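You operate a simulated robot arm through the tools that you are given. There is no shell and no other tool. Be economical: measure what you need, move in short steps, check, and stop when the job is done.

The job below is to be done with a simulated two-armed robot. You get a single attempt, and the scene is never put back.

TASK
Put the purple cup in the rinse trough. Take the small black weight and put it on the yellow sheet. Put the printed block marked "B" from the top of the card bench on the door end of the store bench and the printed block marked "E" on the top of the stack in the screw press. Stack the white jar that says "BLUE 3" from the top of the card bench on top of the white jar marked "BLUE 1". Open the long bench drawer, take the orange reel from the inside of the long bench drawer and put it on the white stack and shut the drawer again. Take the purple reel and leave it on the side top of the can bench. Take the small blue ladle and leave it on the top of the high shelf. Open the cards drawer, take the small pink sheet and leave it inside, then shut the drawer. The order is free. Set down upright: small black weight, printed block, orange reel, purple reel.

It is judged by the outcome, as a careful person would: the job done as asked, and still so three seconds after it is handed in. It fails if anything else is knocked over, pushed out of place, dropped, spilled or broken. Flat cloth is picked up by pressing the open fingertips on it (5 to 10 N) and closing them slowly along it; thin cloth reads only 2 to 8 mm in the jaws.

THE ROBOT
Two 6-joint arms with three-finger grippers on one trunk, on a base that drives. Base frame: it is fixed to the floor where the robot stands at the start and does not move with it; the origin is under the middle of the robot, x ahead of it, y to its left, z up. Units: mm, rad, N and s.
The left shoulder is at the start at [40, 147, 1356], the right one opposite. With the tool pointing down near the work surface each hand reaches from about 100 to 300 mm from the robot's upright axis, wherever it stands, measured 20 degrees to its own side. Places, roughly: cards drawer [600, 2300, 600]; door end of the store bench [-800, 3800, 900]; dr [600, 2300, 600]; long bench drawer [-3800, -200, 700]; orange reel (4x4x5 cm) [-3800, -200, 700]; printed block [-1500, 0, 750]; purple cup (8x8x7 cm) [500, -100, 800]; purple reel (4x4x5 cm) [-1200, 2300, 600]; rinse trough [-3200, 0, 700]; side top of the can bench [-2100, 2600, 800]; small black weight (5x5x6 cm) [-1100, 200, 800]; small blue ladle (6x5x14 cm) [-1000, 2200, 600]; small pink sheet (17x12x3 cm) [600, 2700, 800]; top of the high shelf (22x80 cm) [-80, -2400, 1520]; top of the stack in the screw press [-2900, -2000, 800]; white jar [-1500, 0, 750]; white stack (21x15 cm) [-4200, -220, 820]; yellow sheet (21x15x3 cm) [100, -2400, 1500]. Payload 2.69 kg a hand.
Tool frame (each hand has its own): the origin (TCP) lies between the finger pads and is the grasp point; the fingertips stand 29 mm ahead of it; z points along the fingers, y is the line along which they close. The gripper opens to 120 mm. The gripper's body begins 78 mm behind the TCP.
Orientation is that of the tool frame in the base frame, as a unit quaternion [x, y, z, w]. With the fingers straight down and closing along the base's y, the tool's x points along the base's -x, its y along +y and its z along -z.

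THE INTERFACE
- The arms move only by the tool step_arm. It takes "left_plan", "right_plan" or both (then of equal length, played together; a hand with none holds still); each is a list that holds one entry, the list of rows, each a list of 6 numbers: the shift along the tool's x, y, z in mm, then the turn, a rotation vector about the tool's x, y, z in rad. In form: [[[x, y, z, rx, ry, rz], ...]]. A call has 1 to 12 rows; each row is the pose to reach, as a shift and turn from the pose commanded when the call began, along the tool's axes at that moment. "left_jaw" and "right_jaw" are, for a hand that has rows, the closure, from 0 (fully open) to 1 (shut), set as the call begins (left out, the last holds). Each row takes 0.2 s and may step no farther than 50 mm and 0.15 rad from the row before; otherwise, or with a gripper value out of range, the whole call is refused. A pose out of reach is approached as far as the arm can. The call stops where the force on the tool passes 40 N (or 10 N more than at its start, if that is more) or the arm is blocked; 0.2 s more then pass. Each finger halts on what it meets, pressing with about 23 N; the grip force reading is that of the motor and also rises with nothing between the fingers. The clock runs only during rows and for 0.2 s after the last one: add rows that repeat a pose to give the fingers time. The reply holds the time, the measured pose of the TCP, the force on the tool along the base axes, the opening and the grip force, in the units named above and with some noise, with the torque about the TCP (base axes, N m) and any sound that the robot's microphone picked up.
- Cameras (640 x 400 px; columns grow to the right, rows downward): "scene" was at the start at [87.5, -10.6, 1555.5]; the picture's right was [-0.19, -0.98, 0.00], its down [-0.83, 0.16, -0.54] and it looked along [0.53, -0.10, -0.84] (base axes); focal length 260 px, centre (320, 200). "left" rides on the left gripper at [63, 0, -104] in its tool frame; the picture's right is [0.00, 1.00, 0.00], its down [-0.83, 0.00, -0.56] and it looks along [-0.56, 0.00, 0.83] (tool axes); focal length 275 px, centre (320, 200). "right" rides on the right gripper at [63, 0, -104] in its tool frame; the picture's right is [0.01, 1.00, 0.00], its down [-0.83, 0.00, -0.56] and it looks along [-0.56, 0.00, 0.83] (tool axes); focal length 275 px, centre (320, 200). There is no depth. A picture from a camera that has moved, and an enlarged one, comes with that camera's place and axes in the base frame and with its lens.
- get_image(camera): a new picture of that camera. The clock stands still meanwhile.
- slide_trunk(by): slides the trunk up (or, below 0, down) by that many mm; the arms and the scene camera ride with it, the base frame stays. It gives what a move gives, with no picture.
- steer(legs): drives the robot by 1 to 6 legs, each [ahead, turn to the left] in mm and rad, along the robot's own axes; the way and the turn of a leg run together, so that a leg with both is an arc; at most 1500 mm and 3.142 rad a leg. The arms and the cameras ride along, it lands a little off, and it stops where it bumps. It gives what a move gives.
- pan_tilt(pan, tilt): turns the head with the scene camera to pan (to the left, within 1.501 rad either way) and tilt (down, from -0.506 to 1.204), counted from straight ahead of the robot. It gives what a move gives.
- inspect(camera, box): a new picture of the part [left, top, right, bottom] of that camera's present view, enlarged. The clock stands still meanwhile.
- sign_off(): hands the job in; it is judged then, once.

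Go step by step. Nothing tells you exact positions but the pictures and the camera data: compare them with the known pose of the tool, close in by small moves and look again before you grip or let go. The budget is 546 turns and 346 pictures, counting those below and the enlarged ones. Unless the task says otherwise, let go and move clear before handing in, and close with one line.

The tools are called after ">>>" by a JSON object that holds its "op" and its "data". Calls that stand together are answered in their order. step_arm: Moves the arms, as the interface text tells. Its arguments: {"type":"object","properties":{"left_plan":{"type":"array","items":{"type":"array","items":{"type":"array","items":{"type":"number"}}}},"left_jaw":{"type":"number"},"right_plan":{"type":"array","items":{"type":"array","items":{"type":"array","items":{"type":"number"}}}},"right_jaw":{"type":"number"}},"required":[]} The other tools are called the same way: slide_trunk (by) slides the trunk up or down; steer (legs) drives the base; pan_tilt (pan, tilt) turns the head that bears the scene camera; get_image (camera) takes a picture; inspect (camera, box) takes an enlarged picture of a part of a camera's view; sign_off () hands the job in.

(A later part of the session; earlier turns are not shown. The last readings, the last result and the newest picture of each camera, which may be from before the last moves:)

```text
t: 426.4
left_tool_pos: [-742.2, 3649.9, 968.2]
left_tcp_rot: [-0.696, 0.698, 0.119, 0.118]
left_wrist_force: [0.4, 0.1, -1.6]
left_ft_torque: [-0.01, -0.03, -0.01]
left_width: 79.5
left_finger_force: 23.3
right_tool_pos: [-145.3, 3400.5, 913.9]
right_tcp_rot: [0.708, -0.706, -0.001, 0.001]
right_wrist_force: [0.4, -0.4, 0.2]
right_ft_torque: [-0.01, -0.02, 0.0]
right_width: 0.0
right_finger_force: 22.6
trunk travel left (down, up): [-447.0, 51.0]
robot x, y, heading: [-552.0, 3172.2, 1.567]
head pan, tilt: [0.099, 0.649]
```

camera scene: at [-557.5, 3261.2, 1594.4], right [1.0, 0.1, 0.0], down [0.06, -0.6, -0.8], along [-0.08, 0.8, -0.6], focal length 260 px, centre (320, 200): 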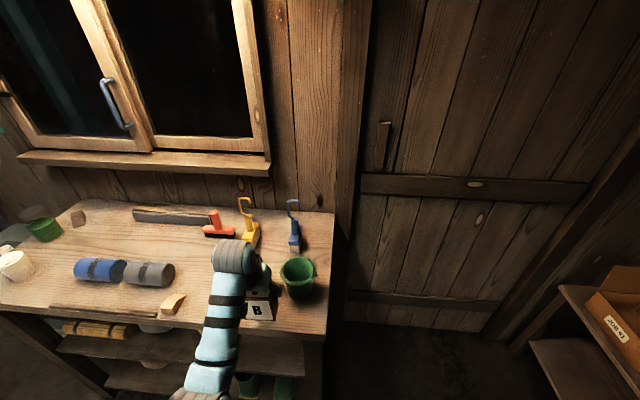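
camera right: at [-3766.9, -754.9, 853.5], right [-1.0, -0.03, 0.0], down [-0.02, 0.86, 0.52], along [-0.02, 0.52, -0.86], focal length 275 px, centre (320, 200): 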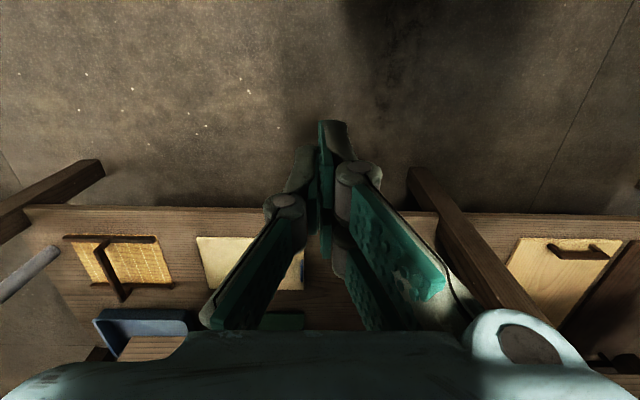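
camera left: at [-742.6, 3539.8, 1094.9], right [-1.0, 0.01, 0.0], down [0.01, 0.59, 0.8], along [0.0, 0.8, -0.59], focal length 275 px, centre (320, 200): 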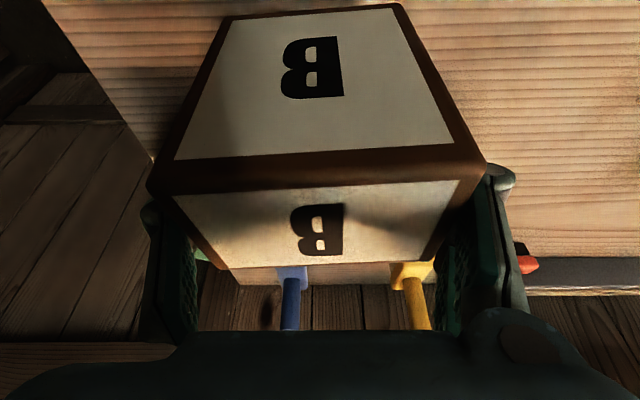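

>>> {"op": "slide_trunk", "data": {"by": -4}}

>>> {"op": "slide_trunk", "data": {"by": -4}}

>>> {"op": "slide_trunk", "data": {"by": -4}}

>>> {"op": "inspect", "data": {"camera": "scene", "box": [200, 240, 340, 350]}}

```text
t: 427.0
left_tool_pos: [-742.4, 3650.1, 964.7]
left_tcp_rot: [-0.696, 0.699, 0.118, 0.118]
left_wrist_force: [1.0, 0.4, -0.3]
left_ft_torque: [0.03, 0.02, -0.01]
left_width: 79.5
left_finger_force: 23.3
right_tool_pos: [-145.7, 3400.5, 909.5]
right_tcp_rot: [0.708, -0.706, -0.002, 0.001]
right_wrist_force: [0.3, 0.8, 1.0]
right_ft_torque: [-0.02, -0.03, 0.0]
right_width: 0.3
right_finger_force: 23.5
trunk travel left (down, up): [-443.0, 55.0]
robot x, y, heading: [-547.4, 3169.7, 1.565]
head pan, tilt: [0.099, 0.649]
```

```text
t: 427.5
left_tool_pos: [-742.1, 3651.0, 963.5]
left_tcp_rot: [-0.696, 0.697, 0.12, 0.12]
left_wrist_force: [-0.9, 1.6, 21.5]
left_ft_torque: [-0.76, 0.88, 0.03]
left_width: 79.9
left_finger_force: 23.3
right_tool_pos: [-144.7, 3399.1, 906.6]
right_tcp_rot: [0.708, -0.706, -0.002, 0.001]
right_wrist_force: [-0.5, -0.6, 0.6]
right_ft_torque: [-0.03, -0.01, 0.0]
right_width: 0.0
right_finger_force: 22.7
trunk travel left (down, up): [-439.0, 59.0]
robot x, y, heading: [-549.6, 3171.0, 1.564]
head pan, tilt: [0.099, 0.649]
```

```text
t: 427.9
left_tool_pos: [-740.9, 3649.6, 962.0]
left_tcp_rot: [-0.696, 0.696, 0.123, 0.122]
left_wrist_force: [2.7, -5.8, 13.4]
left_ft_torque: [-1.21, 0.29, 0.32]
left_width: 80.4
left_finger_force: 23.0
right_tool_pos: [-144.5, 3398.5, 903.2]
right_tcp_rot: [0.707, -0.707, -0.002, 0.0]
right_wrist_force: [-0.2, 0.3, -0.7]
right_ft_torque: [0.01, -0.02, 0.0]
right_width: 0.1
right_finger_force: 22.8
trunk travel left (down, up): [-436.0, 62.0]
robot x, y, heading: [-547.3, 3171.3, 1.563]
head pan, tilt: [0.099, 0.649]
stopped: the force on the tool passed its limit at 44 N (the readings are from after the stop); the commanded pose is now the measured one
```

```text
3.64 times, centred on (270, 295) of scene
camera zoom: at [-555.3, 3277.5, 1536.7], right [1.0, 0.09, 0.0], down [0.06, -0.6, -0.8], along [-0.08, 0.79, -0.6], focal length 947 px, centre (502, -146)
```

zoom: 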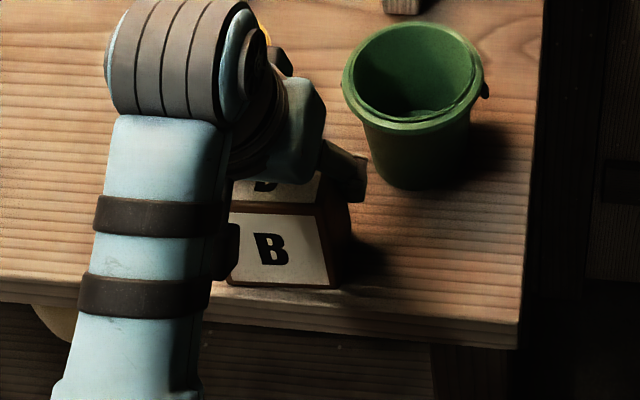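

>>> {"op": "slide_trunk", "data": {"by": 2}}

>>> {"op": "step_arm", "data": {"left_plan": [[[0, 0, 0, 0, 0, 0], [0, 0, 0, 0, 0, 0], [0, 0, 0, 0, 0, 0], [0, 0, 0, 0, 0, 0]]], "left_jaw": 0.18}}

>>> {"op": "inspect", "data": {"camera": "scene", "box": [200, 240, 340, 350]}}

>>> {"op": "get_image", "data": {"camera": "left"}}

```text
t: 428.4
left_tool_pos: [-742.6, 3652.1, 962.5]
left_tcp_rot: [-0.695, 0.698, 0.122, 0.122]
left_wrist_force: [0.2, 1.0, 0.8]
left_ft_torque: [-0.02, 0.08, -0.04]
left_width: 80.2
left_finger_force: 23.1
right_tool_pos: [-145.0, 3399.7, 905.6]
right_tcp_rot: [0.708, -0.706, -0.001, 0.001]
right_wrist_force: [0.2, 0.7, 0.5]
right_ft_torque: [-0.02, 0.02, -0.01]
right_width: 0.0
right_finger_force: 22.8
trunk travel left (down, up): [-438.0, 60.0]
robot x, y, heading: [-548.3, 3175.5, 1.561]
head pan, tilt: [0.099, 0.649]
```

```text
t: 429.4
left_tool_pos: [-742.1, 3652.0, 962.2]
left_tcp_rot: [-0.696, 0.697, 0.121, 0.122]
left_wrist_force: [0.6, -0.2, -0.6]
left_ft_torque: [0.04, -0.04, -0.01]
left_width: 98.4
left_finger_force: 0.0
right_tool_pos: [-145.3, 3400.0, 906.4]
right_tcp_rot: [0.708, -0.707, -0.001, 0.001]
right_wrist_force: [-0.4, 0.2, -0.4]
right_ft_torque: [0.02, 0.01, 0.02]
right_width: 0.3
right_finger_force: 23.2
trunk travel left (down, up): [-438.0, 60.0]
robot x, y, heading: [-547.5, 3172.3, 1.564]
head pan, tilt: [0.099, 0.649]
```

```text
3.64 times, centred on (270, 295) of scene
camera zoom: at [-557.2, 3281.4, 1538.6], right [1.0, 0.09, 0.0], down [0.06, -0.6, -0.8], along [-0.08, 0.79, -0.6], focal length 947 px, centre (502, -146)
```

zoom: 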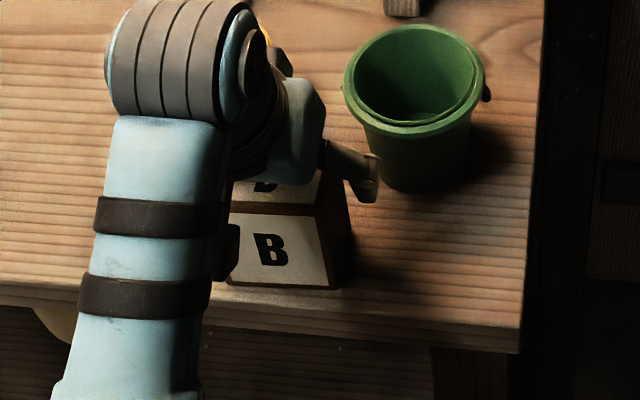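

```text
224 pictures are left
camera left: at [-742.3, 3557.5, 1038.9], right [-1.0, 0.01, 0.0], down [0.0, 0.59, 0.8], along [0.0, 0.8, -0.59], focal length 275 px, centre (320, 200)
```

left: 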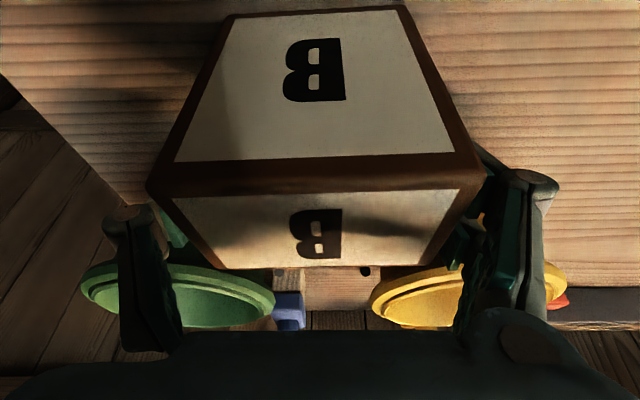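

>>> {"op": "slide_trunk", "data": {"by": 58}}

>>> {"op": "steer", "data": {"legs": [[-200, 0]]}}

>>> {"op": "inspect", "data": {"camera": "scene", "box": [180, 140, 340, 270]}}

```text
t: 430.4
left_tool_pos: [-742.4, 3651.5, 1019.7]
left_tcp_rot: [-0.696, 0.697, 0.121, 0.121]
left_wrist_force: [-0.3, 0.5, -0.3]
left_ft_torque: [0.0, 0.0, 0.01]
left_width: 98.5
left_finger_force: 0.0
right_tool_pos: [-144.5, 3400.0, 962.4]
right_tcp_rot: [0.708, -0.706, -0.001, 0.001]
right_wrist_force: [0.0, -0.1, 0.6]
right_ft_torque: [0.0, 0.0, -0.01]
right_width: 0.0
right_finger_force: 22.4
trunk travel left (down, up): [-496.0, 2.0]
robot x, y, heading: [-543.3, 3173.0, 1.562]
head pan, tilt: [0.099, 0.649]
```

```text
t: 432.1
left_tool_pos: [-739.9, 3452.0, 1016.4]
left_tcp_rot: [-0.695, 0.699, 0.121, 0.12]
left_wrist_force: [-0.4, 0.7, 0.4]
left_ft_torque: [-0.03, 0.02, 0.01]
left_width: 98.1
left_finger_force: 0.0
right_tool_pos: [-145.7, 3197.0, 960.8]
right_tcp_rot: [-0.706, 0.708, 0.0, -0.003]
right_wrist_force: [0.0, 0.8, 0.1]
right_ft_torque: [-0.05, 0.02, -0.04]
right_width: 0.2
right_finger_force: 22.7
trunk travel left (down, up): [-496.0, 2.0]
robot x, y, heading: [-550.9, 2967.3, 1.563]
head pan, tilt: [0.099, 0.649]
```

```text
3.08 times, centred on (260, 205) of scene
camera zoom: at [-558.1, 3083.3, 1595.2], right [1.0, 0.09, 0.0], down [0.05, -0.61, -0.79], along [-0.07, 0.79, -0.61], focal length 801 px, centre (505, 185)
```

zoom: 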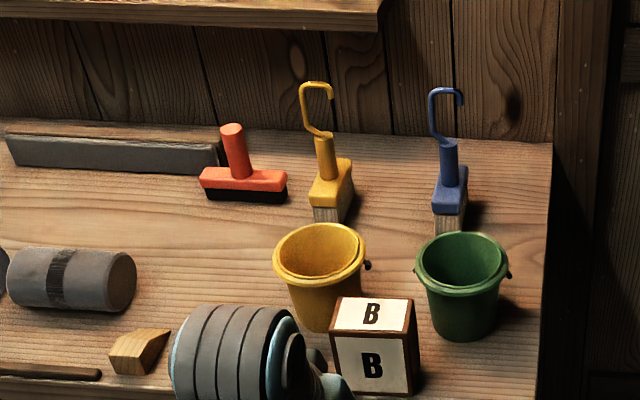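

B stands upright on the door end of the store bench. Now reset the left tool and go round to the south side of the trolley for the purple reel.

>>> {"op": "step_arm", "data": {"left_plan": [[[0, 0, 10, 0, 0.115, 0], [0, 0, 20, 0, 0.23, 0], [0, 0, 40, 0, 0.345, 0], [0, 0, 60, 0, 0.345, 0]]], "left_jaw": 0}}

>>> {"op": "steer", "data": {"legs": [[0, -1.571], [260, 0], [0, -1.571], [1300, 0], [0, -1.571]]}}

>>> {"op": "pan_tilt", "data": {"pan": -0.5, "tilt": 0.6}}

>>> {"op": "get_image", "data": {"camera": "scene"}}

```text
t: 433.1
left_tool_pos: [-741.4, 3466.9, 962.2]
left_tcp_rot: [-0.705, 0.709, 0.001, 0.0]
left_wrist_force: [0.1, 0.7, -0.1]
left_ft_torque: [0.0, -0.02, 0.02]
left_width: 119.8
left_finger_force: 0.0
right_tool_pos: [-145.8, 3193.9, 962.2]
right_tcp_rot: [-0.706, 0.708, 0.002, -0.001]
right_wrist_force: [-0.3, -0.4, 0.2]
right_ft_torque: [0.01, -0.04, 0.02]
right_width: 0.0
right_finger_force: 22.9
trunk travel left (down, up): [-496.0, 2.0]
robot x, y, heading: [-549.4, 2968.3, 1.561]
head pan, tilt: [0.099, 0.649]
```

```text
t: 452.8
left_tool_pos: [-854.3, 1456.9, 962.7]
left_tcp_rot: [0.999, -0.034, 0.0, 0.0]
left_wrist_force: [0.2, -0.8, -0.2]
left_ft_torque: [-0.01, 0.0, 0.04]
left_width: 119.9
left_finger_force: 0.0
right_tool_pos: [-547.7, 2036.4, 962.3]
right_tcp_rot: [1.0, -0.031, 0.0, 0.002]
right_wrist_force: [-0.5, -0.2, -0.7]
right_ft_torque: [0.0, 0.02, -0.01]
right_width: 0.0
right_finger_force: 23.5
trunk travel left (down, up): [-496.0, 2.0]
robot x, y, heading: [-345.6, 1618.8, 3.073]
head pan, tilt: [0.099, 0.649]
```

```text
t: 453.8
left_tool_pos: [-853.6, 1458.5, 964.2]
left_tcp_rot: [0.999, -0.033, -0.001, 0.0]
left_wrist_force: [-0.2, -0.3, 0.5]
left_ft_torque: [0.0, -0.02, 0.0]
left_width: 119.9
left_finger_force: 0.0
right_tool_pos: [-547.2, 2036.9, 963.0]
right_tcp_rot: [1.0, -0.031, -0.001, 0.002]
right_wrist_force: [-0.4, -0.6, -0.3]
right_ft_torque: [-0.02, 0.0, 0.01]
right_width: 0.0
right_finger_force: 22.4
trunk travel left (down, up): [-496.0, 2.0]
robot x, y, heading: [-344.5, 1621.6, 3.076]
head pan, tilt: [-0.499, 0.6]
```

```text
222 pictures are left
camera scene: at [-441.0, 1671.2, 1600.0], right [0.54, 0.84, 0.0], down [0.48, -0.3, -0.82], along [-0.7, 0.44, -0.57], focal length 260 px, centre (320, 200)
```

scene: 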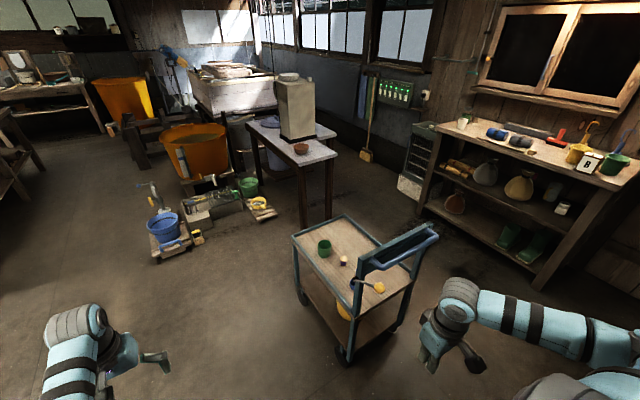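

>>> {"op": "steer", "data": {"legs": [[0, 1.636], [200, 0], [0, -1.571], [565, 0], [0, -1.571]]}}

>>> {"op": "pan_tilt", "data": {"pan": 0.1, "tilt": 0.8}}

>>> {"op": "get_image", "data": {"camera": "scene"}}

```text
t: 469.6
left_tool_pos: [-1129.7, 1871.3, 961.5]
left_tcp_rot: [0.735, -0.678, 0.001, 0.0]
left_wrist_force: [0.4, 0.2, 0.8]
left_ft_torque: [0.01, 0.02, 0.0]
left_width: 120.0
left_finger_force: 0.1
right_tool_pos: [-514.2, 1652.7, 962.2]
right_tcp_rot: [0.736, -0.677, -0.002, 0.002]
right_wrist_force: [-0.1, -0.5, -0.4]
right_ft_torque: [0.0, -0.02, 0.01]
right_width: 0.0
right_finger_force: 22.8
trunk travel left (down, up): [-496.0, 2.0]
robot x, y, heading: [-894.4, 1393.9, 1.649]
head pan, tilt: [-0.499, 0.6]
```

```text
t: 470.6
left_tool_pos: [-1130.6, 1871.1, 962.9]
left_tcp_rot: [0.736, -0.677, 0.0, 0.0]
left_wrist_force: [0.2, 0.6, 0.2]
left_ft_torque: [0.02, -0.01, 0.02]
left_width: 119.9
left_finger_force: 0.0
right_tool_pos: [-514.8, 1651.4, 962.0]
right_tcp_rot: [0.736, -0.677, -0.001, 0.001]
right_wrist_force: [0.0, 0.1, -0.1]
right_ft_torque: [0.01, -0.02, 0.01]
right_width: 0.0
right_finger_force: 22.8
trunk travel left (down, up): [-496.0, 2.0]
robot x, y, heading: [-898.8, 1390.4, 1.649]
head pan, tilt: [0.099, 0.799]
```

```text
221 pictures are left
camera scene: at [-913.0, 1494.0, 1583.1], right [0.98, 0.18, 0.0], down [0.13, -0.71, -0.7], along [-0.12, 0.69, -0.72], focal length 260 px, centre (320, 200)
```

scene: 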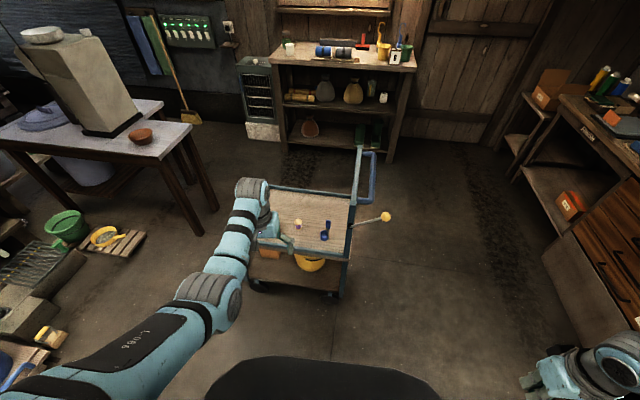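

>>> {"op": "inspect", "data": {"camera": "scene", "box": [230, 140, 410, 290]}}

>>> {"op": "get_image", "data": {"camera": "left"}}

```text
2.67 times, centred on (320, 215) of scene
camera zoom: at [-913.0, 1494.0, 1583.1], right [0.98, 0.18, 0.0], down [0.13, -0.71, -0.7], along [-0.12, 0.69, -0.72], focal length 694 px, centre (320, 160)
```

zoom: 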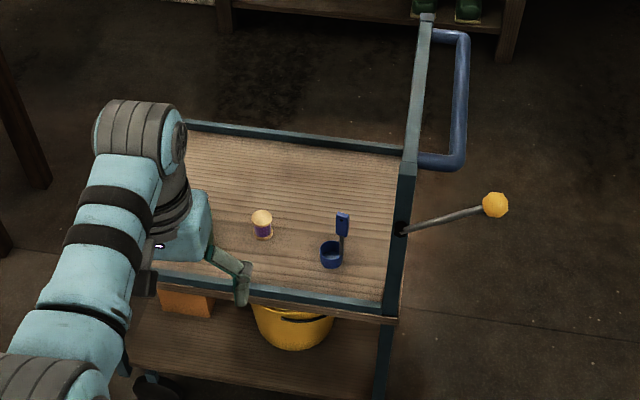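

```text
219 pictures are left
camera left: at [-1126.5, 1808.9, 1066.5], right [-1.0, -0.08, 0.0], down [-0.06, 0.83, 0.56], along [-0.04, 0.56, -0.83], focal length 275 px, centre (320, 200)
```

left: 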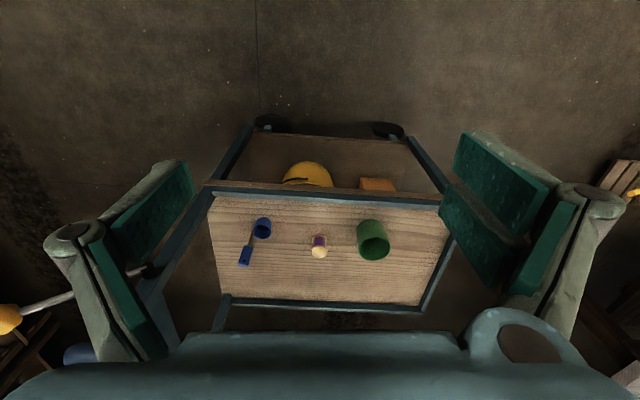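

>>> {"op": "steer", "data": {"legs": [[0, 0.064], [390, 0], [0, -0.142]]}}

>>> {"op": "step_arm", "data": {"left_plan": [[[15, 0, 20, 0, 0, 0], [30, 0, 40, 0, 0, 0], [40, 0, 60, 0, 0, 0]]]}}

>>> {"op": "get_image", "data": {"camera": "left"}}

```text
t: 474.1
left_tool_pos: [-1154.4, 2268.8, 962.4]
left_tcp_rot: [0.71, -0.704, 0.0, -0.001]
left_wrist_force: [-1.1, -0.7, -0.5]
left_ft_torque: [0.05, 0.02, -0.03]
left_width: 119.9
left_finger_force: 0.0
right_tool_pos: [-555.8, 2007.4, 963.2]
right_tcp_rot: [0.712, -0.702, -0.001, 0.0]
right_wrist_force: [0.8, 0.3, 0.3]
right_ft_torque: [0.02, -0.01, -0.02]
right_width: 0.1
right_finger_force: 22.6
trunk travel left (down, up): [-496.0, 2.0]
robot x, y, heading: [-951.4, 1769.9, 1.577]
head pan, tilt: [0.099, 0.799]
```

```text
t: 474.9
left_tool_pos: [-1153.0, 2228.9, 903.2]
left_tcp_rot: [0.711, -0.704, -0.001, -0.001]
left_wrist_force: [0.5, -0.4, 0.1]
left_ft_torque: [-0.02, 0.01, 0.07]
left_width: 119.7
left_finger_force: 0.0
right_tool_pos: [-552.6, 2006.8, 962.3]
right_tcp_rot: [0.712, -0.702, -0.001, 0.001]
right_wrist_force: [0.8, 0.4, 0.6]
right_ft_torque: [-0.02, 0.0, -0.03]
right_width: 0.0
right_finger_force: 23.4
trunk travel left (down, up): [-496.0, 2.0]
robot x, y, heading: [-952.3, 1775.8, 1.585]
head pan, tilt: [0.099, 0.799]
```

```text
218 pictures are left
camera left: at [-1153.4, 2165.6, 1006.7], right [-1.0, -0.01, 0.0], down [0.0, 0.83, 0.56], along [0.0, 0.56, -0.83], focal length 275 px, centre (320, 200)
```

left: 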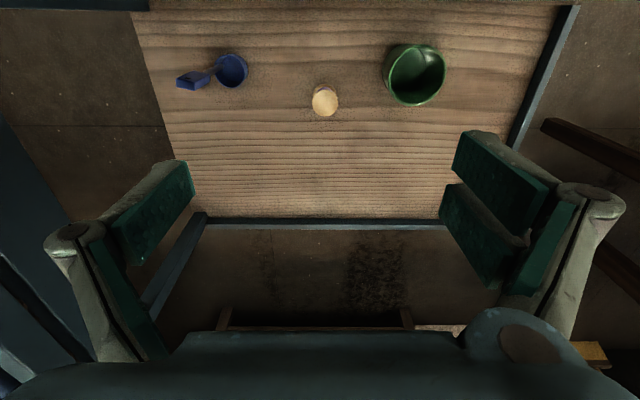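

>>> {"op": "step_arm", "data": {"left_plan": [[[-15, 4, 0, 0, 0, 0], [-29, 8, 0, 0, 0, 0], [-29, 8, 0, 0, 0, 0]]], "left_jaw": 0.42}}

>>> {"op": "slide_trunk", "data": {"by": -180}}

>>> {"op": "get_image", "data": {"camera": "left"}}

```text
t: 475.7
left_tool_pos: [-1161.4, 2257.3, 904.3]
left_tcp_rot: [0.711, -0.703, 0.0, 0.001]
left_wrist_force: [0.7, 0.2, 0.1]
left_ft_torque: [0.0, -0.02, 0.0]
left_width: 69.6
left_finger_force: 0.0
right_tool_pos: [-553.6, 2006.6, 962.3]
right_tcp_rot: [0.712, -0.702, -0.001, 0.001]
right_wrist_force: [-0.7, 0.0, 0.1]
right_ft_torque: [-0.02, -0.01, 0.01]
right_width: 0.1
right_finger_force: 22.9
trunk travel left (down, up): [-496.0, 2.0]
robot x, y, heading: [-953.2, 1772.0, 1.583]
head pan, tilt: [0.099, 0.799]
```

```text
t: 477.7
left_tool_pos: [-1161.4, 2258.1, 722.9]
left_tcp_rot: [0.71, -0.704, 0.0, -0.001]
left_wrist_force: [0.3, 0.4, -1.0]
left_ft_torque: [0.0, -0.02, 0.02]
left_width: 69.7
left_finger_force: 0.0
right_tool_pos: [-553.2, 2005.6, 783.3]
right_tcp_rot: [0.712, -0.702, -0.001, 0.001]
right_wrist_force: [0.0, 0.3, -0.5]
right_ft_torque: [0.02, -0.03, 0.02]
right_width: 0.0
right_finger_force: 23.0
trunk travel left (down, up): [-316.0, 182.0]
robot x, y, heading: [-956.1, 1770.5, 1.578]
head pan, tilt: [0.099, 0.799]
```

```text
217 pictures are left
camera left: at [-1161.1, 2194.5, 827.3], right [-1.0, -0.01, 0.0], down [0.0, 0.83, 0.56], along [0.0, 0.56, -0.83], focal length 275 px, centre (320, 200)
```

left: 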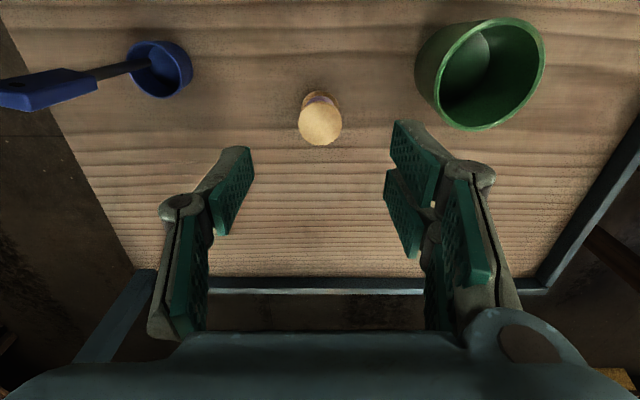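

>>> {"op": "slide_trunk", "data": {"by": -60}}

>>> {"op": "get_image", "data": {"camera": "left"}}

```text
t: 478.7
left_tool_pos: [-1161.2, 2256.8, 663.1]
left_tcp_rot: [0.711, -0.703, -0.001, 0.0]
left_wrist_force: [0.0, -0.1, -0.5]
left_ft_torque: [-0.01, -0.01, 0.01]
left_width: 69.6
left_finger_force: 0.0
right_tool_pos: [-553.2, 2007.9, 724.0]
right_tcp_rot: [0.712, -0.702, -0.001, 0.001]
right_wrist_force: [0.1, -0.5, -0.5]
right_ft_torque: [-0.01, 0.0, 0.03]
right_width: 0.2
right_finger_force: 23.0
trunk travel left (down, up): [-256.0, 242.0]
robot x, y, heading: [-952.7, 1772.3, 1.576]
head pan, tilt: [0.099, 0.799]
```

```text
216 pictures are left
camera left: at [-1161.1, 2194.5, 768.0], right [-1.0, -0.01, 0.0], down [0.0, 0.83, 0.56], along [0.0, 0.56, -0.83], focal length 275 px, centre (320, 200)
```

left: 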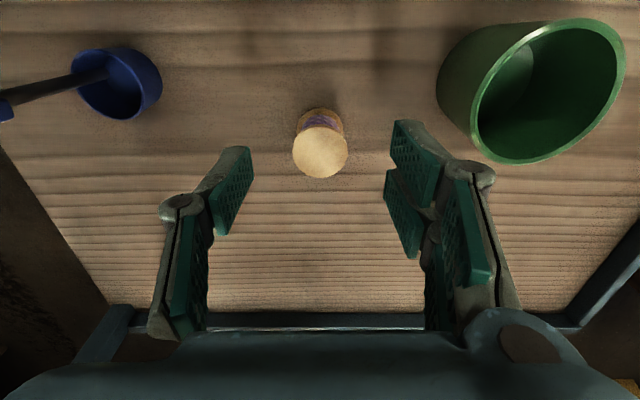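

>>> {"op": "step_arm", "data": {"left_plan": [[[-14, 0, 0, 0, 0, 0], [-14, 0, 0, 0, 0, 0]]]}}

>>> {"op": "slide_trunk", "data": {"by": -60}}

>>> {"op": "get_image", "data": {"camera": "left"}}

```text
t: 479.3
left_tool_pos: [-1162.4, 2272.1, 664.6]
left_tcp_rot: [0.711, -0.704, -0.001, -0.001]
left_wrist_force: [0.0, 0.7, 0.3]
left_ft_torque: [0.0, -0.01, -0.04]
left_width: 69.4
left_finger_force: 0.1
right_tool_pos: [-553.8, 2007.8, 723.4]
right_tcp_rot: [0.712, -0.702, -0.001, 0.001]
right_wrist_force: [-0.4, -0.6, 0.4]
right_ft_torque: [-0.01, 0.02, 0.01]
right_width: 0.0
right_finger_force: 22.8
trunk travel left (down, up): [-256.0, 242.0]
robot x, y, heading: [-951.9, 1772.0, 1.579]
head pan, tilt: [0.099, 0.799]
```

```text
t: 480.3
left_tool_pos: [-1160.8, 2271.5, 604.2]
left_tcp_rot: [0.711, -0.703, 0.0, 0.0]
left_wrist_force: [0.1, -0.4, 0.3]
left_ft_torque: [0.02, 0.01, 0.03]
left_width: 69.6
left_finger_force: 0.1
right_tool_pos: [-552.5, 2006.4, 663.7]
right_tcp_rot: [0.712, -0.702, -0.001, 0.001]
right_wrist_force: [0.6, -0.2, 0.6]
right_ft_torque: [0.03, -0.03, 0.02]
right_width: 0.0
right_finger_force: 23.4
trunk travel left (down, up): [-196.0, 302.0]
robot x, y, heading: [-951.7, 1773.4, 1.578]
head pan, tilt: [0.099, 0.799]
```

```text
215 pictures are left
camera left: at [-1161.3, 2208.6, 708.6], right [-1.0, -0.01, 0.0], down [0.0, 0.83, 0.56], along [0.0, 0.56, -0.83], focal length 275 px, centre (320, 200)
```

left: 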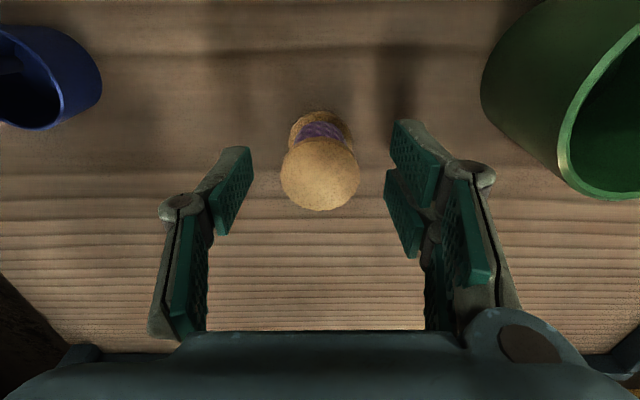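

>>> {"op": "slide_trunk", "data": {"by": -19}}

>>> {"op": "step_arm", "data": {"left_plan": [[[0, 0, 0, 0, 0, 0], [0, 0, 0, 0, 0, 0], [0, 0, 0, 0, 0, 0], [0, 0, 0, 0, 0, 0]]], "left_jaw": 1}}

>>> {"op": "slide_trunk", "data": {"by": 150}}

>>> {"op": "get_image", "data": {"camera": "left"}}

```text
t: 481.0
left_tool_pos: [-1162.0, 2271.3, 585.5]
left_tcp_rot: [0.711, -0.704, 0.0, -0.001]
left_wrist_force: [0.7, -0.1, 0.7]
left_ft_torque: [0.0, -0.03, 0.02]
left_width: 69.5
left_finger_force: 0.1
right_tool_pos: [-554.0, 2006.5, 645.4]
right_tcp_rot: [0.712, -0.702, -0.001, 0.002]
right_wrist_force: [-0.1, 0.3, 0.3]
right_ft_torque: [0.0, -0.04, -0.04]
right_width: 0.0
right_finger_force: 22.6
trunk travel left (down, up): [-177.0, 321.0]
robot x, y, heading: [-954.9, 1779.0, 1.583]
head pan, tilt: [0.099, 0.799]
```

```text
t: 482.0
left_tool_pos: [-1161.6, 2272.5, 585.8]
left_tcp_rot: [0.711, -0.703, -0.001, -0.001]
left_wrist_force: [0.9, 0.6, -0.2]
left_ft_torque: [-0.01, 0.0, -0.01]
left_width: 34.7
left_finger_force: 22.6
right_tool_pos: [-553.3, 2006.8, 645.2]
right_tcp_rot: [0.712, -0.702, -0.001, 0.001]
right_wrist_force: [0.6, 0.0, 0.5]
right_ft_torque: [0.0, -0.02, -0.01]
right_width: 0.0
right_finger_force: 22.9
trunk travel left (down, up): [-177.0, 321.0]
robot x, y, heading: [-952.9, 1779.5, 1.583]
head pan, tilt: [0.099, 0.799]
```

```text
t: 483.7
left_tool_pos: [-1161.5, 2271.5, 734.6]
left_tcp_rot: [0.711, -0.704, 0.0, 0.0]
left_wrist_force: [0.1, 0.2, 0.3]
left_ft_torque: [0.02, 0.02, 0.04]
left_width: 34.4
left_finger_force: 22.3
right_tool_pos: [-553.6, 2008.2, 793.1]
right_tcp_rot: [0.712, -0.702, 0.0, 0.002]
right_wrist_force: [-0.1, 0.2, 0.3]
right_ft_torque: [0.01, -0.03, 0.0]
right_width: 0.0
right_finger_force: 22.8
trunk travel left (down, up): [-327.0, 171.0]
robot x, y, heading: [-951.4, 1772.1, 1.58]
head pan, tilt: [0.099, 0.799]
```

```text
214 pictures are left
camera left: at [-1161.2, 2208.6, 838.3], right [-1.0, -0.01, 0.0], down [0.0, 0.83, 0.56], along [0.0, 0.56, -0.83], focal length 275 px, centre (320, 200)
```

left: 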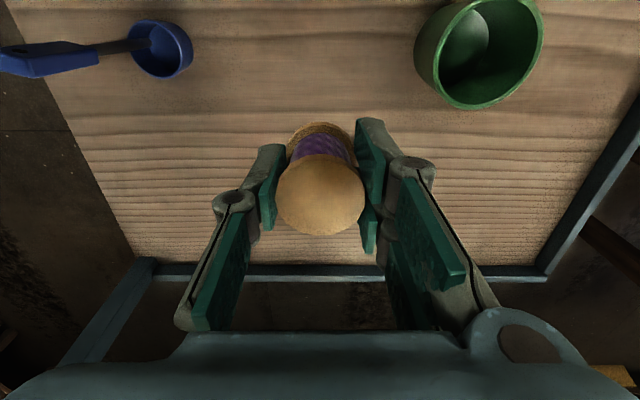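

Purple reel held. Raise and head toward the can bench to look.

>>> {"op": "slide_trunk", "data": {"by": 168}}

>>> {"op": "steer", "data": {"legs": [[-250, 0], [0, 1.571], [400, 0]]}}

>>> {"op": "pan_tilt", "data": {"pan": -0.7, "tilt": 0.6}}

>>> {"op": "get_image", "data": {"camera": "scene"}}

```text
t: 485.6
left_tool_pos: [-1162.4, 2272.5, 902.0]
left_tcp_rot: [0.711, -0.703, 0.0, 0.0]
left_wrist_force: [0.5, -0.3, -0.4]
left_ft_torque: [-0.03, -0.01, -0.01]
left_width: 34.9
left_finger_force: 23.0
right_tool_pos: [-554.0, 2006.2, 962.8]
right_tcp_rot: [0.712, -0.702, -0.001, 0.002]
right_wrist_force: [-0.5, -0.4, -0.7]
right_ft_torque: [-0.01, 0.01, 0.01]
right_width: 0.0
right_finger_force: 22.6
trunk travel left (down, up): [-495.0, 3.0]
robot x, y, heading: [-953.5, 1773.4, 1.579]
head pan, tilt: [0.099, 0.799]
```

```text
t: 493.4
left_tool_pos: [-1855.8, 1333.9, 902.8]
left_tcp_rot: [1.0, -0.006, -0.001, 0.0]
left_wrist_force: [0.0, 0.3, -1.0]
left_ft_torque: [0.0, 0.05, 0.01]
left_width: 34.6
left_finger_force: 23.2
right_tool_pos: [-1578.5, 1935.7, 962.4]
right_tcp_rot: [1.0, -0.004, -0.002, 0.002]
right_wrist_force: [-0.5, 0.9, -0.5]
right_ft_torque: [0.0, -0.02, 0.0]
right_width: 0.1
right_finger_force: 23.5
trunk travel left (down, up): [-495.0, 3.0]
robot x, y, heading: [-1356.5, 1530.8, 3.129]
head pan, tilt: [0.099, 0.799]
```

```text
t: 494.5
left_tool_pos: [-1857.8, 1334.1, 901.5]
left_tcp_rot: [1.0, -0.005, 0.0, 0.0]
left_wrist_force: [0.5, 0.0, 0.2]
left_ft_torque: [-0.03, -0.01, 0.0]
left_width: 34.7
left_finger_force: 23.1
right_tool_pos: [-1579.9, 1935.9, 962.4]
right_tcp_rot: [1.0, -0.004, 0.0, 0.002]
right_wrist_force: [0.2, 0.0, 0.5]
right_ft_torque: [0.02, 0.03, -0.02]
right_width: 0.2
right_finger_force: 23.2
trunk travel left (down, up): [-495.0, 3.0]
robot x, y, heading: [-1353.2, 1529.1, 3.132]
head pan, tilt: [-0.7, 0.6]
```

```text
213 pictures are left
camera scene: at [-1444.4, 1591.8, 1599.0], right [0.65, 0.76, 0.0], down [0.43, -0.37, -0.82], along [-0.62, 0.54, -0.57], focal length 260 px, centre (320, 200)
```

scene: 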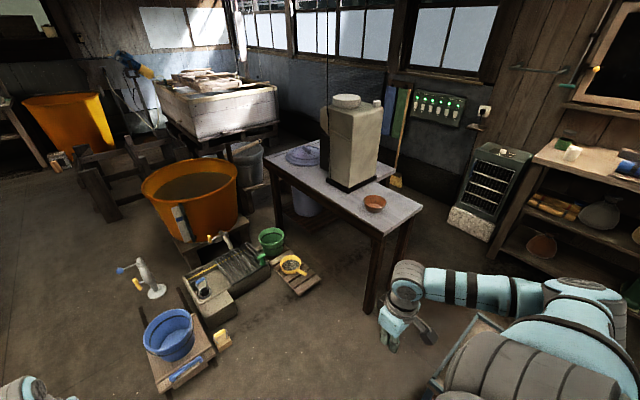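

>>> {"op": "steer", "data": {"legs": [[440, 0], [0, -1.56], [330, 0]]}}

>>> {"op": "pan_tilt", "data": {"pan": 0.2, "tilt": 0.8}}

>>> {"op": "get_image", "data": {"camera": "scene"}}

>>> {"op": "get_image", "data": {"camera": "left"}}

```text
t: 502.7
left_tool_pos: [-1986.3, 2366.5, 902.8]
left_tcp_rot: [-0.705, 0.709, 0.001, 0.001]
left_wrist_force: [0.3, -0.3, -0.9]
left_ft_torque: [0.02, 0.01, -0.01]
left_width: 34.3
left_finger_force: 22.9
right_tool_pos: [-1384.4, 2091.8, 962.6]
right_tcp_rot: [-0.707, 0.708, 0.003, 0.0]
right_wrist_force: [-0.2, 0.9, 0.7]
right_ft_torque: [0.02, 0.0, 0.0]
right_width: 0.0
right_finger_force: 23.2
trunk travel left (down, up): [-495.0, 3.0]
robot x, y, heading: [-1786.0, 1867.9, 1.564]
head pan, tilt: [-0.7, 0.6]
```

```text
t: 503.9
left_tool_pos: [-1986.6, 2369.1, 903.2]
left_tcp_rot: [-0.705, 0.709, 0.0, 0.0]
left_wrist_force: [0.1, -0.2, -0.9]
left_ft_torque: [0.0, -0.01, 0.01]
left_width: 34.4
left_finger_force: 22.9
right_tool_pos: [-1383.4, 2093.0, 961.9]
right_tcp_rot: [-0.707, 0.708, 0.002, -0.002]
right_wrist_force: [-0.3, -0.5, -0.3]
right_ft_torque: [-0.02, -0.01, -0.01]
right_width: 0.0
right_finger_force: 23.3
trunk travel left (down, up): [-495.0, 3.0]
robot x, y, heading: [-1787.1, 1869.3, 1.562]
head pan, tilt: [0.201, 0.799]
```

```text
212 pictures are left
camera scene: at [-1802.5, 1969.6, 1582.2], right [0.98, 0.19, 0.0], down [0.14, -0.7, -0.7], along [-0.13, 0.68, -0.72], focal length 260 px, centre (320, 200)
```

scene: 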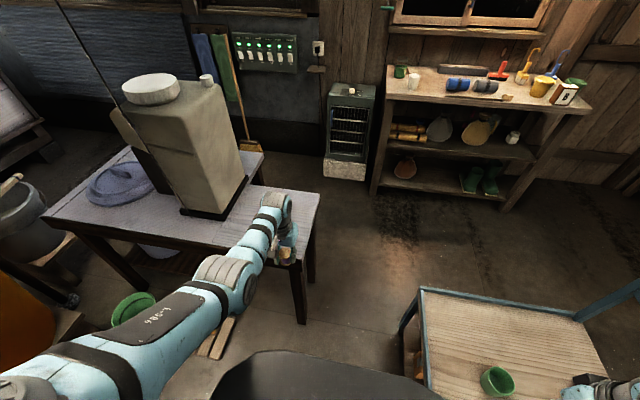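

```text
211 pictures are left
camera left: at [-1987.3, 2305.7, 1006.5], right [-1.0, 0.01, 0.0], down [0.01, 0.83, 0.56], along [0.01, 0.56, -0.83], focal length 275 px, centre (320, 200)
```

left: 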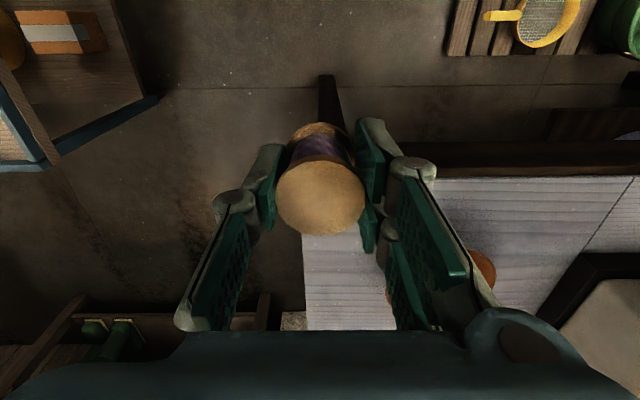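

>>> {"op": "steer", "data": {"legs": [[100, 0]]}}

>>> {"op": "step_arm", "data": {"left_plan": [[[5, 25, 0, 0, 0, 0], [8, 48, 0, 0, 0, 0], [8, 48, 0, 0, 0, 0]]]}}

>>> {"op": "get_image", "data": {"camera": "left"}}

```text
t: 505.1
left_tool_pos: [-1984.0, 2458.4, 906.8]
left_tcp_rot: [-0.705, 0.709, 0.004, 0.004]
left_wrist_force: [-0.4, -1.4, 0.8]
left_ft_torque: [0.1, -0.01, -0.02]
left_width: 34.6
left_finger_force: 22.8
right_tool_pos: [-1381.8, 2182.0, 964.2]
right_tcp_rot: [-0.706, 0.709, 0.005, 0.002]
right_wrist_force: [-0.8, -0.9, 0.3]
right_ft_torque: [0.09, 0.03, -0.04]
right_width: 0.0
right_finger_force: 22.5
trunk travel left (down, up): [-495.0, 3.0]
robot x, y, heading: [-1788.5, 1964.8, 1.563]
head pan, tilt: [0.201, 0.799]
```

```text
t: 505.9
left_tool_pos: [-2033.8, 2458.4, 902.2]
left_tcp_rot: [-0.704, 0.71, 0.0, 0.001]
left_wrist_force: [0.7, -0.3, -0.4]
left_ft_torque: [0.02, 0.01, -0.02]
left_width: 34.6
left_finger_force: 22.7
right_tool_pos: [-1380.6, 2189.7, 961.2]
right_tcp_rot: [-0.706, 0.708, 0.0, -0.001]
right_wrist_force: [0.5, 0.4, -0.5]
right_ft_torque: [-0.03, 0.01, -0.03]
right_width: 0.0
right_finger_force: 23.2
trunk travel left (down, up): [-495.0, 3.0]
robot x, y, heading: [-1782.0, 1963.5, 1.563]
head pan, tilt: [0.201, 0.799]
```

```text
210 pictures are left
camera left: at [-2035.1, 2395.5, 1006.9], right [-1.0, 0.01, 0.0], down [0.01, 0.83, 0.56], along [0.01, 0.56, -0.83], focal length 275 px, centre (320, 200)
```

left: 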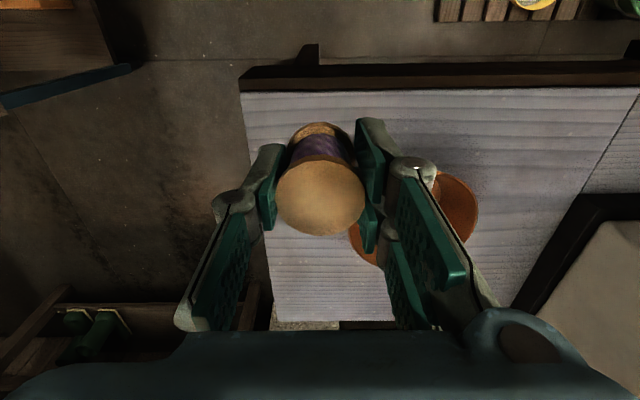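

>>> {"op": "steer", "data": {"legs": [[34, 0]]}}

>>> {"op": "step_arm", "data": {"left_plan": [[[0, -22, 0, 0, 0, 0], [0, -22, 0, 0, 0, 0]]]}}

>>> {"op": "slide_trunk", "data": {"by": -45}}

>>> {"op": "get_image", "data": {"camera": "left"}}

```text
t: 506.7
left_tool_pos: [-2034.2, 2486.5, 906.2]
left_tcp_rot: [-0.705, 0.709, 0.002, 0.003]
left_wrist_force: [0.4, -0.7, -0.3]
left_ft_torque: [0.07, 0.0, 0.03]
left_width: 34.8
left_finger_force: 22.9
right_tool_pos: [-1381.6, 2218.4, 963.0]
right_tcp_rot: [-0.706, 0.708, 0.004, 0.002]
right_wrist_force: [-1.2, -1.2, 0.2]
right_ft_torque: [0.07, -0.02, 0.03]
right_width: 0.1
right_finger_force: 23.5
trunk travel left (down, up): [-495.0, 3.0]
robot x, y, heading: [-1783.3, 1999.1, 1.565]
head pan, tilt: [0.201, 0.799]
```

```text
t: 507.3
left_tool_pos: [-2012.9, 2492.1, 901.1]
left_tcp_rot: [-0.705, 0.709, 0.001, 0.001]
left_wrist_force: [-0.2, -0.2, -0.3]
left_ft_torque: [0.02, 0.0, 0.02]
left_width: 34.5
left_finger_force: 23.2
right_tool_pos: [-1381.0, 2223.3, 961.5]
right_tcp_rot: [-0.706, 0.708, 0.002, -0.001]
right_wrist_force: [0.1, 0.0, 0.4]
right_ft_torque: [0.05, 0.0, 0.02]
right_width: 0.2
right_finger_force: 22.7
trunk travel left (down, up): [-495.0, 3.0]
robot x, y, heading: [-1787.0, 1998.0, 1.564]
head pan, tilt: [0.201, 0.799]
```

```text
t: 508.2
left_tool_pos: [-2013.1, 2493.3, 859.0]
left_tcp_rot: [-0.705, 0.709, 0.0, -0.001]
left_wrist_force: [-0.4, -0.3, 0.0]
left_ft_torque: [0.01, 0.03, 0.0]
left_width: 34.4
left_finger_force: 22.9
right_tool_pos: [-1380.9, 2223.1, 917.2]
right_tcp_rot: [-0.705, 0.709, 0.001, -0.001]
right_wrist_force: [-0.6, -1.2, -0.3]
right_ft_torque: [-0.01, 0.06, 0.01]
right_width: 0.2
right_finger_force: 22.8
trunk travel left (down, up): [-450.0, 48.0]
robot x, y, heading: [-1785.1, 1998.6, 1.564]
head pan, tilt: [0.201, 0.799]
```

```text
209 pictures are left
camera left: at [-2014.2, 2430.0, 961.2], right [-1.0, 0.01, 0.0], down [0.01, 0.83, 0.56], along [0.01, 0.56, -0.83], focal length 275 px, centre (320, 200)
```

left: 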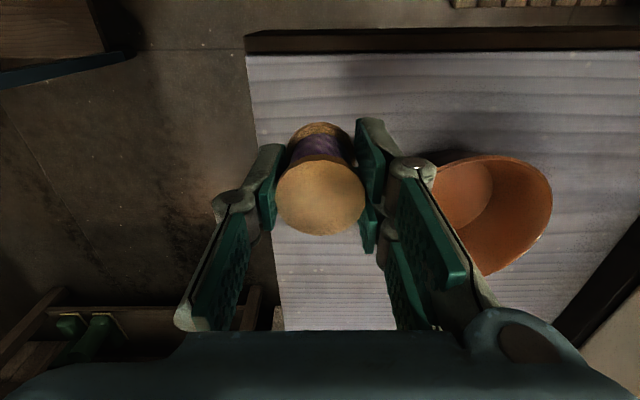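

>>> {"op": "slide_trunk", "data": {"by": -10}}

>>> {"op": "slide_trunk", "data": {"by": -5}}

>>> {"op": "slide_trunk", "data": {"by": -5}}

>>> {"op": "slide_trunk", "data": {"by": -4}}

```text
t: 508.8
left_tool_pos: [-2012.9, 2493.0, 847.1]
left_tcp_rot: [-0.705, 0.709, 0.0, 0.001]
left_wrist_force: [-0.7, -0.3, -1.0]
left_ft_torque: [0.01, -0.02, -0.06]
left_width: 34.6
left_finger_force: 23.4
right_tool_pos: [-1382.2, 2223.5, 907.8]
right_tcp_rot: [-0.706, 0.708, 0.001, -0.002]
right_wrist_force: [-1.1, 0.5, 0.6]
right_ft_torque: [0.0, 0.02, 0.0]
right_width: 0.0
right_finger_force: 23.1
trunk travel left (down, up): [-440.0, 58.0]
robot x, y, heading: [-1784.7, 1996.2, 1.561]
head pan, tilt: [0.201, 0.799]
```

```text
t: 509.3
left_tool_pos: [-2013.0, 2492.8, 842.7]
left_tcp_rot: [-0.704, 0.71, 0.0, 0.0]
left_wrist_force: [0.8, 0.1, 0.6]
left_ft_torque: [0.02, 0.03, -0.01]
left_width: 34.6
left_finger_force: 23.0
right_tool_pos: [-1381.9, 2224.6, 902.9]
right_tcp_rot: [-0.706, 0.708, 0.0, -0.001]
right_wrist_force: [0.4, -0.2, 0.2]
right_ft_torque: [0.0, -0.02, 0.01]
right_width: 0.2
right_finger_force: 22.9
trunk travel left (down, up): [-435.0, 63.0]
robot x, y, heading: [-1786.8, 1998.4, 1.564]
head pan, tilt: [0.201, 0.799]
```

```text
t: 509.9
left_tool_pos: [-2014.1, 2493.1, 837.3]
left_tcp_rot: [-0.704, 0.71, 0.0, 0.0]
left_wrist_force: [-0.3, 0.2, -0.2]
left_ft_torque: [0.01, 0.0, 0.01]
left_width: 34.9
left_finger_force: 22.6
right_tool_pos: [-1382.5, 2224.8, 896.2]
right_tcp_rot: [-0.706, 0.709, 0.001, -0.001]
right_wrist_force: [-0.1, -0.3, -0.3]
right_ft_torque: [0.02, 0.0, 0.03]
right_width: 0.0
right_finger_force: 22.5
trunk travel left (down, up): [-430.0, 68.0]
robot x, y, heading: [-1782.6, 1996.2, 1.559]
head pan, tilt: [0.201, 0.799]
```

```text
t: 510.4
left_tool_pos: [-2013.7, 2492.6, 833.9]
left_tcp_rot: [-0.705, 0.71, 0.0, 0.0]
left_wrist_force: [0.3, 0.1, -0.5]
left_ft_torque: [-0.01, 0.01, 0.01]
left_width: 34.6
left_finger_force: 22.5
right_tool_pos: [-1381.3, 2224.0, 894.8]
right_tcp_rot: [-0.706, 0.708, 0.001, -0.001]
right_wrist_force: [-0.6, -0.1, 0.2]
right_ft_torque: [0.02, 0.0, -0.02]
right_width: 0.0
right_finger_force: 22.4
trunk travel left (down, up): [-426.0, 72.0]
robot x, y, heading: [-1783.9, 1999.6, 1.563]
head pan, tilt: [0.201, 0.799]
```

>>> {"op": "slide_trunk", "data": {"by": -5}}

>>> {"op": "slide_trunk", "data": {"by": -5}}

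>>> {"op": "slide_trunk", "data": {"by": -5}}

>>> {"op": "slide_trunk", "data": {"by": -5}}

```text
t: 510.9
left_tool_pos: [-2012.4, 2493.1, 827.4]
left_tcp_rot: [-0.704, 0.71, 0.0, 0.0]
left_wrist_force: [0.4, 0.7, -0.8]
left_ft_torque: [-0.02, 0.02, -0.02]
left_width: 34.6
left_finger_force: 23.2
right_tool_pos: [-1380.6, 2225.2, 888.0]
right_tcp_rot: [-0.706, 0.708, 0.001, -0.002]
right_wrist_force: [0.2, -0.3, -0.5]
right_ft_torque: [-0.02, -0.02, -0.01]
right_width: 0.0
right_finger_force: 22.9
trunk travel left (down, up): [-421.0, 77.0]
robot x, y, heading: [-1784.6, 2000.9, 1.565]
head pan, tilt: [0.201, 0.799]
```

```text
t: 511.5
left_tool_pos: [-2013.8, 2492.6, 822.1]
left_tcp_rot: [-0.705, 0.71, 0.0, 0.001]
left_wrist_force: [0.0, 0.3, -0.8]
left_ft_torque: [0.03, -0.02, 0.0]
left_width: 34.3
left_finger_force: 23.4
right_tool_pos: [-1381.3, 2223.6, 882.7]
right_tcp_rot: [-0.706, 0.708, 0.001, -0.002]
right_wrist_force: [-0.4, -0.6, -0.3]
right_ft_torque: [0.0, 0.01, 0.04]
right_width: 0.2
right_finger_force: 22.9
trunk travel left (down, up): [-416.0, 82.0]
robot x, y, heading: [-1784.2, 1995.0, 1.566]
head pan, tilt: [0.201, 0.799]
```

```text
t: 512.0
left_tool_pos: [-2013.8, 2494.0, 818.7]
left_tcp_rot: [-0.705, 0.709, 0.0, 0.0]
left_wrist_force: [0.1, -0.4, -0.5]
left_ft_torque: [0.03, -0.01, 0.05]
left_width: 34.6
left_finger_force: 23.3
right_tool_pos: [-1380.9, 2224.4, 878.3]
right_tcp_rot: [-0.706, 0.709, 0.001, -0.001]
right_wrist_force: [0.6, 0.2, 0.8]
right_ft_torque: [-0.02, 0.01, -0.01]
right_width: 0.1
right_finger_force: 23.3
trunk travel left (down, up): [-411.0, 87.0]
robot x, y, heading: [-1786.2, 1997.7, 1.567]
head pan, tilt: [0.201, 0.799]
```

```text
t: 512.5
left_tool_pos: [-2013.2, 2493.3, 812.2]
left_tcp_rot: [-0.705, 0.71, 0.0, 0.0]
left_wrist_force: [-0.1, 0.8, -0.1]
left_ft_torque: [-0.02, -0.01, 0.03]
left_width: 34.7
left_finger_force: 23.5
right_tool_pos: [-1382.5, 2223.7, 872.0]
right_tcp_rot: [-0.706, 0.708, 0.001, -0.001]
right_wrist_force: [-0.5, 0.1, 0.0]
right_ft_torque: [-0.01, 0.03, 0.01]
right_width: 0.2
right_finger_force: 22.9
trunk travel left (down, up): [-406.0, 92.0]
robot x, y, heading: [-1787.6, 1996.8, 1.564]
head pan, tilt: [0.201, 0.799]
```

>>> {"op": "get_image", "data": {"camera": "left"}}

```text
208 pictures are left
camera left: at [-2014.0, 2430.3, 916.7], right [-1.0, 0.01, 0.0], down [0.01, 0.83, 0.56], along [0.01, 0.56, -0.83], focal length 275 px, centre (320, 200)
```

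left: 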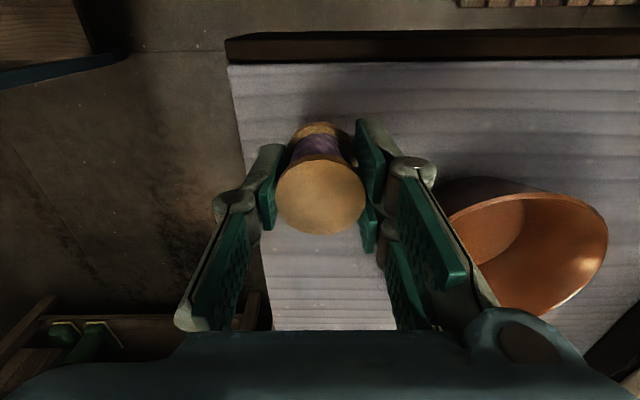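

>>> {"op": "slide_trunk", "data": {"by": -16}}

>>> {"op": "slide_trunk", "data": {"by": -5}}

>>> {"op": "slide_trunk", "data": {"by": -4}}

>>> {"op": "slide_trunk", "data": {"by": -3}}

```text
t: 513.2
left_tool_pos: [-2013.4, 2493.6, 797.2]
left_tcp_rot: [-0.705, 0.709, 0.0, 0.0]
left_wrist_force: [0.7, -0.1, -0.2]
left_ft_torque: [0.0, -0.01, 0.01]
left_width: 34.7
left_finger_force: 23.3
right_tool_pos: [-1382.8, 2224.5, 857.0]
right_tcp_rot: [-0.706, 0.709, 0.001, -0.001]
right_wrist_force: [0.0, 0.2, -0.4]
right_ft_torque: [0.0, -0.06, 0.0]
right_width: 0.1
right_finger_force: 23.3
trunk travel left (down, up): [-390.0, 108.0]
robot x, y, heading: [-1785.1, 2000.1, 1.559]
head pan, tilt: [0.201, 0.799]
```

```text
t: 513.7
left_tool_pos: [-2012.9, 2494.2, 791.9]
left_tcp_rot: [-0.705, 0.71, 0.0, 0.001]
left_wrist_force: [-0.2, -0.1, -0.5]
left_ft_torque: [-0.01, 0.03, -0.01]
left_width: 34.5
left_finger_force: 22.8
right_tool_pos: [-1381.3, 2224.9, 851.4]
right_tcp_rot: [-0.706, 0.708, 0.001, -0.001]
right_wrist_force: [-0.4, 0.2, -0.2]
right_ft_torque: [0.02, 0.01, -0.01]
right_width: 0.1
right_finger_force: 23.2
trunk travel left (down, up): [-385.0, 113.0]
robot x, y, heading: [-1785.7, 1995.8, 1.563]
head pan, tilt: [0.201, 0.799]
```

```text
t: 514.2
left_tool_pos: [-2014.4, 2492.0, 787.8]
left_tcp_rot: [-0.705, 0.709, -0.001, 0.0]
left_wrist_force: [0.2, 0.3, -0.5]
left_ft_torque: [-0.01, -0.02, -0.01]
left_width: 34.6
left_finger_force: 22.9
right_tool_pos: [-1381.2, 2224.7, 847.6]
right_tcp_rot: [-0.706, 0.708, 0.001, -0.002]
right_wrist_force: [-0.2, -0.8, -0.8]
right_ft_torque: [-0.03, -0.01, -0.03]
right_width: 0.1
right_finger_force: 23.6
trunk travel left (down, up): [-381.0, 117.0]
robot x, y, heading: [-1785.1, 1998.0, 1.561]
head pan, tilt: [0.201, 0.799]
```

```text
t: 514.8
left_tool_pos: [-2013.8, 2493.0, 785.4]
left_tcp_rot: [-0.705, 0.709, 0.0, 0.0]
left_wrist_force: [-0.2, -1.4, 8.4]
left_ft_torque: [-0.07, 0.01, -0.02]
left_width: 34.5
left_finger_force: 22.5
right_tool_pos: [-1381.0, 2223.0, 844.1]
right_tcp_rot: [-0.706, 0.708, 0.001, -0.001]
right_wrist_force: [0.2, -0.3, 0.0]
right_ft_torque: [-0.02, 0.03, -0.02]
right_width: 0.2
right_finger_force: 23.2
trunk travel left (down, up): [-378.0, 120.0]
robot x, y, heading: [-1789.1, 1999.7, 1.56]
head pan, tilt: [0.201, 0.799]
```

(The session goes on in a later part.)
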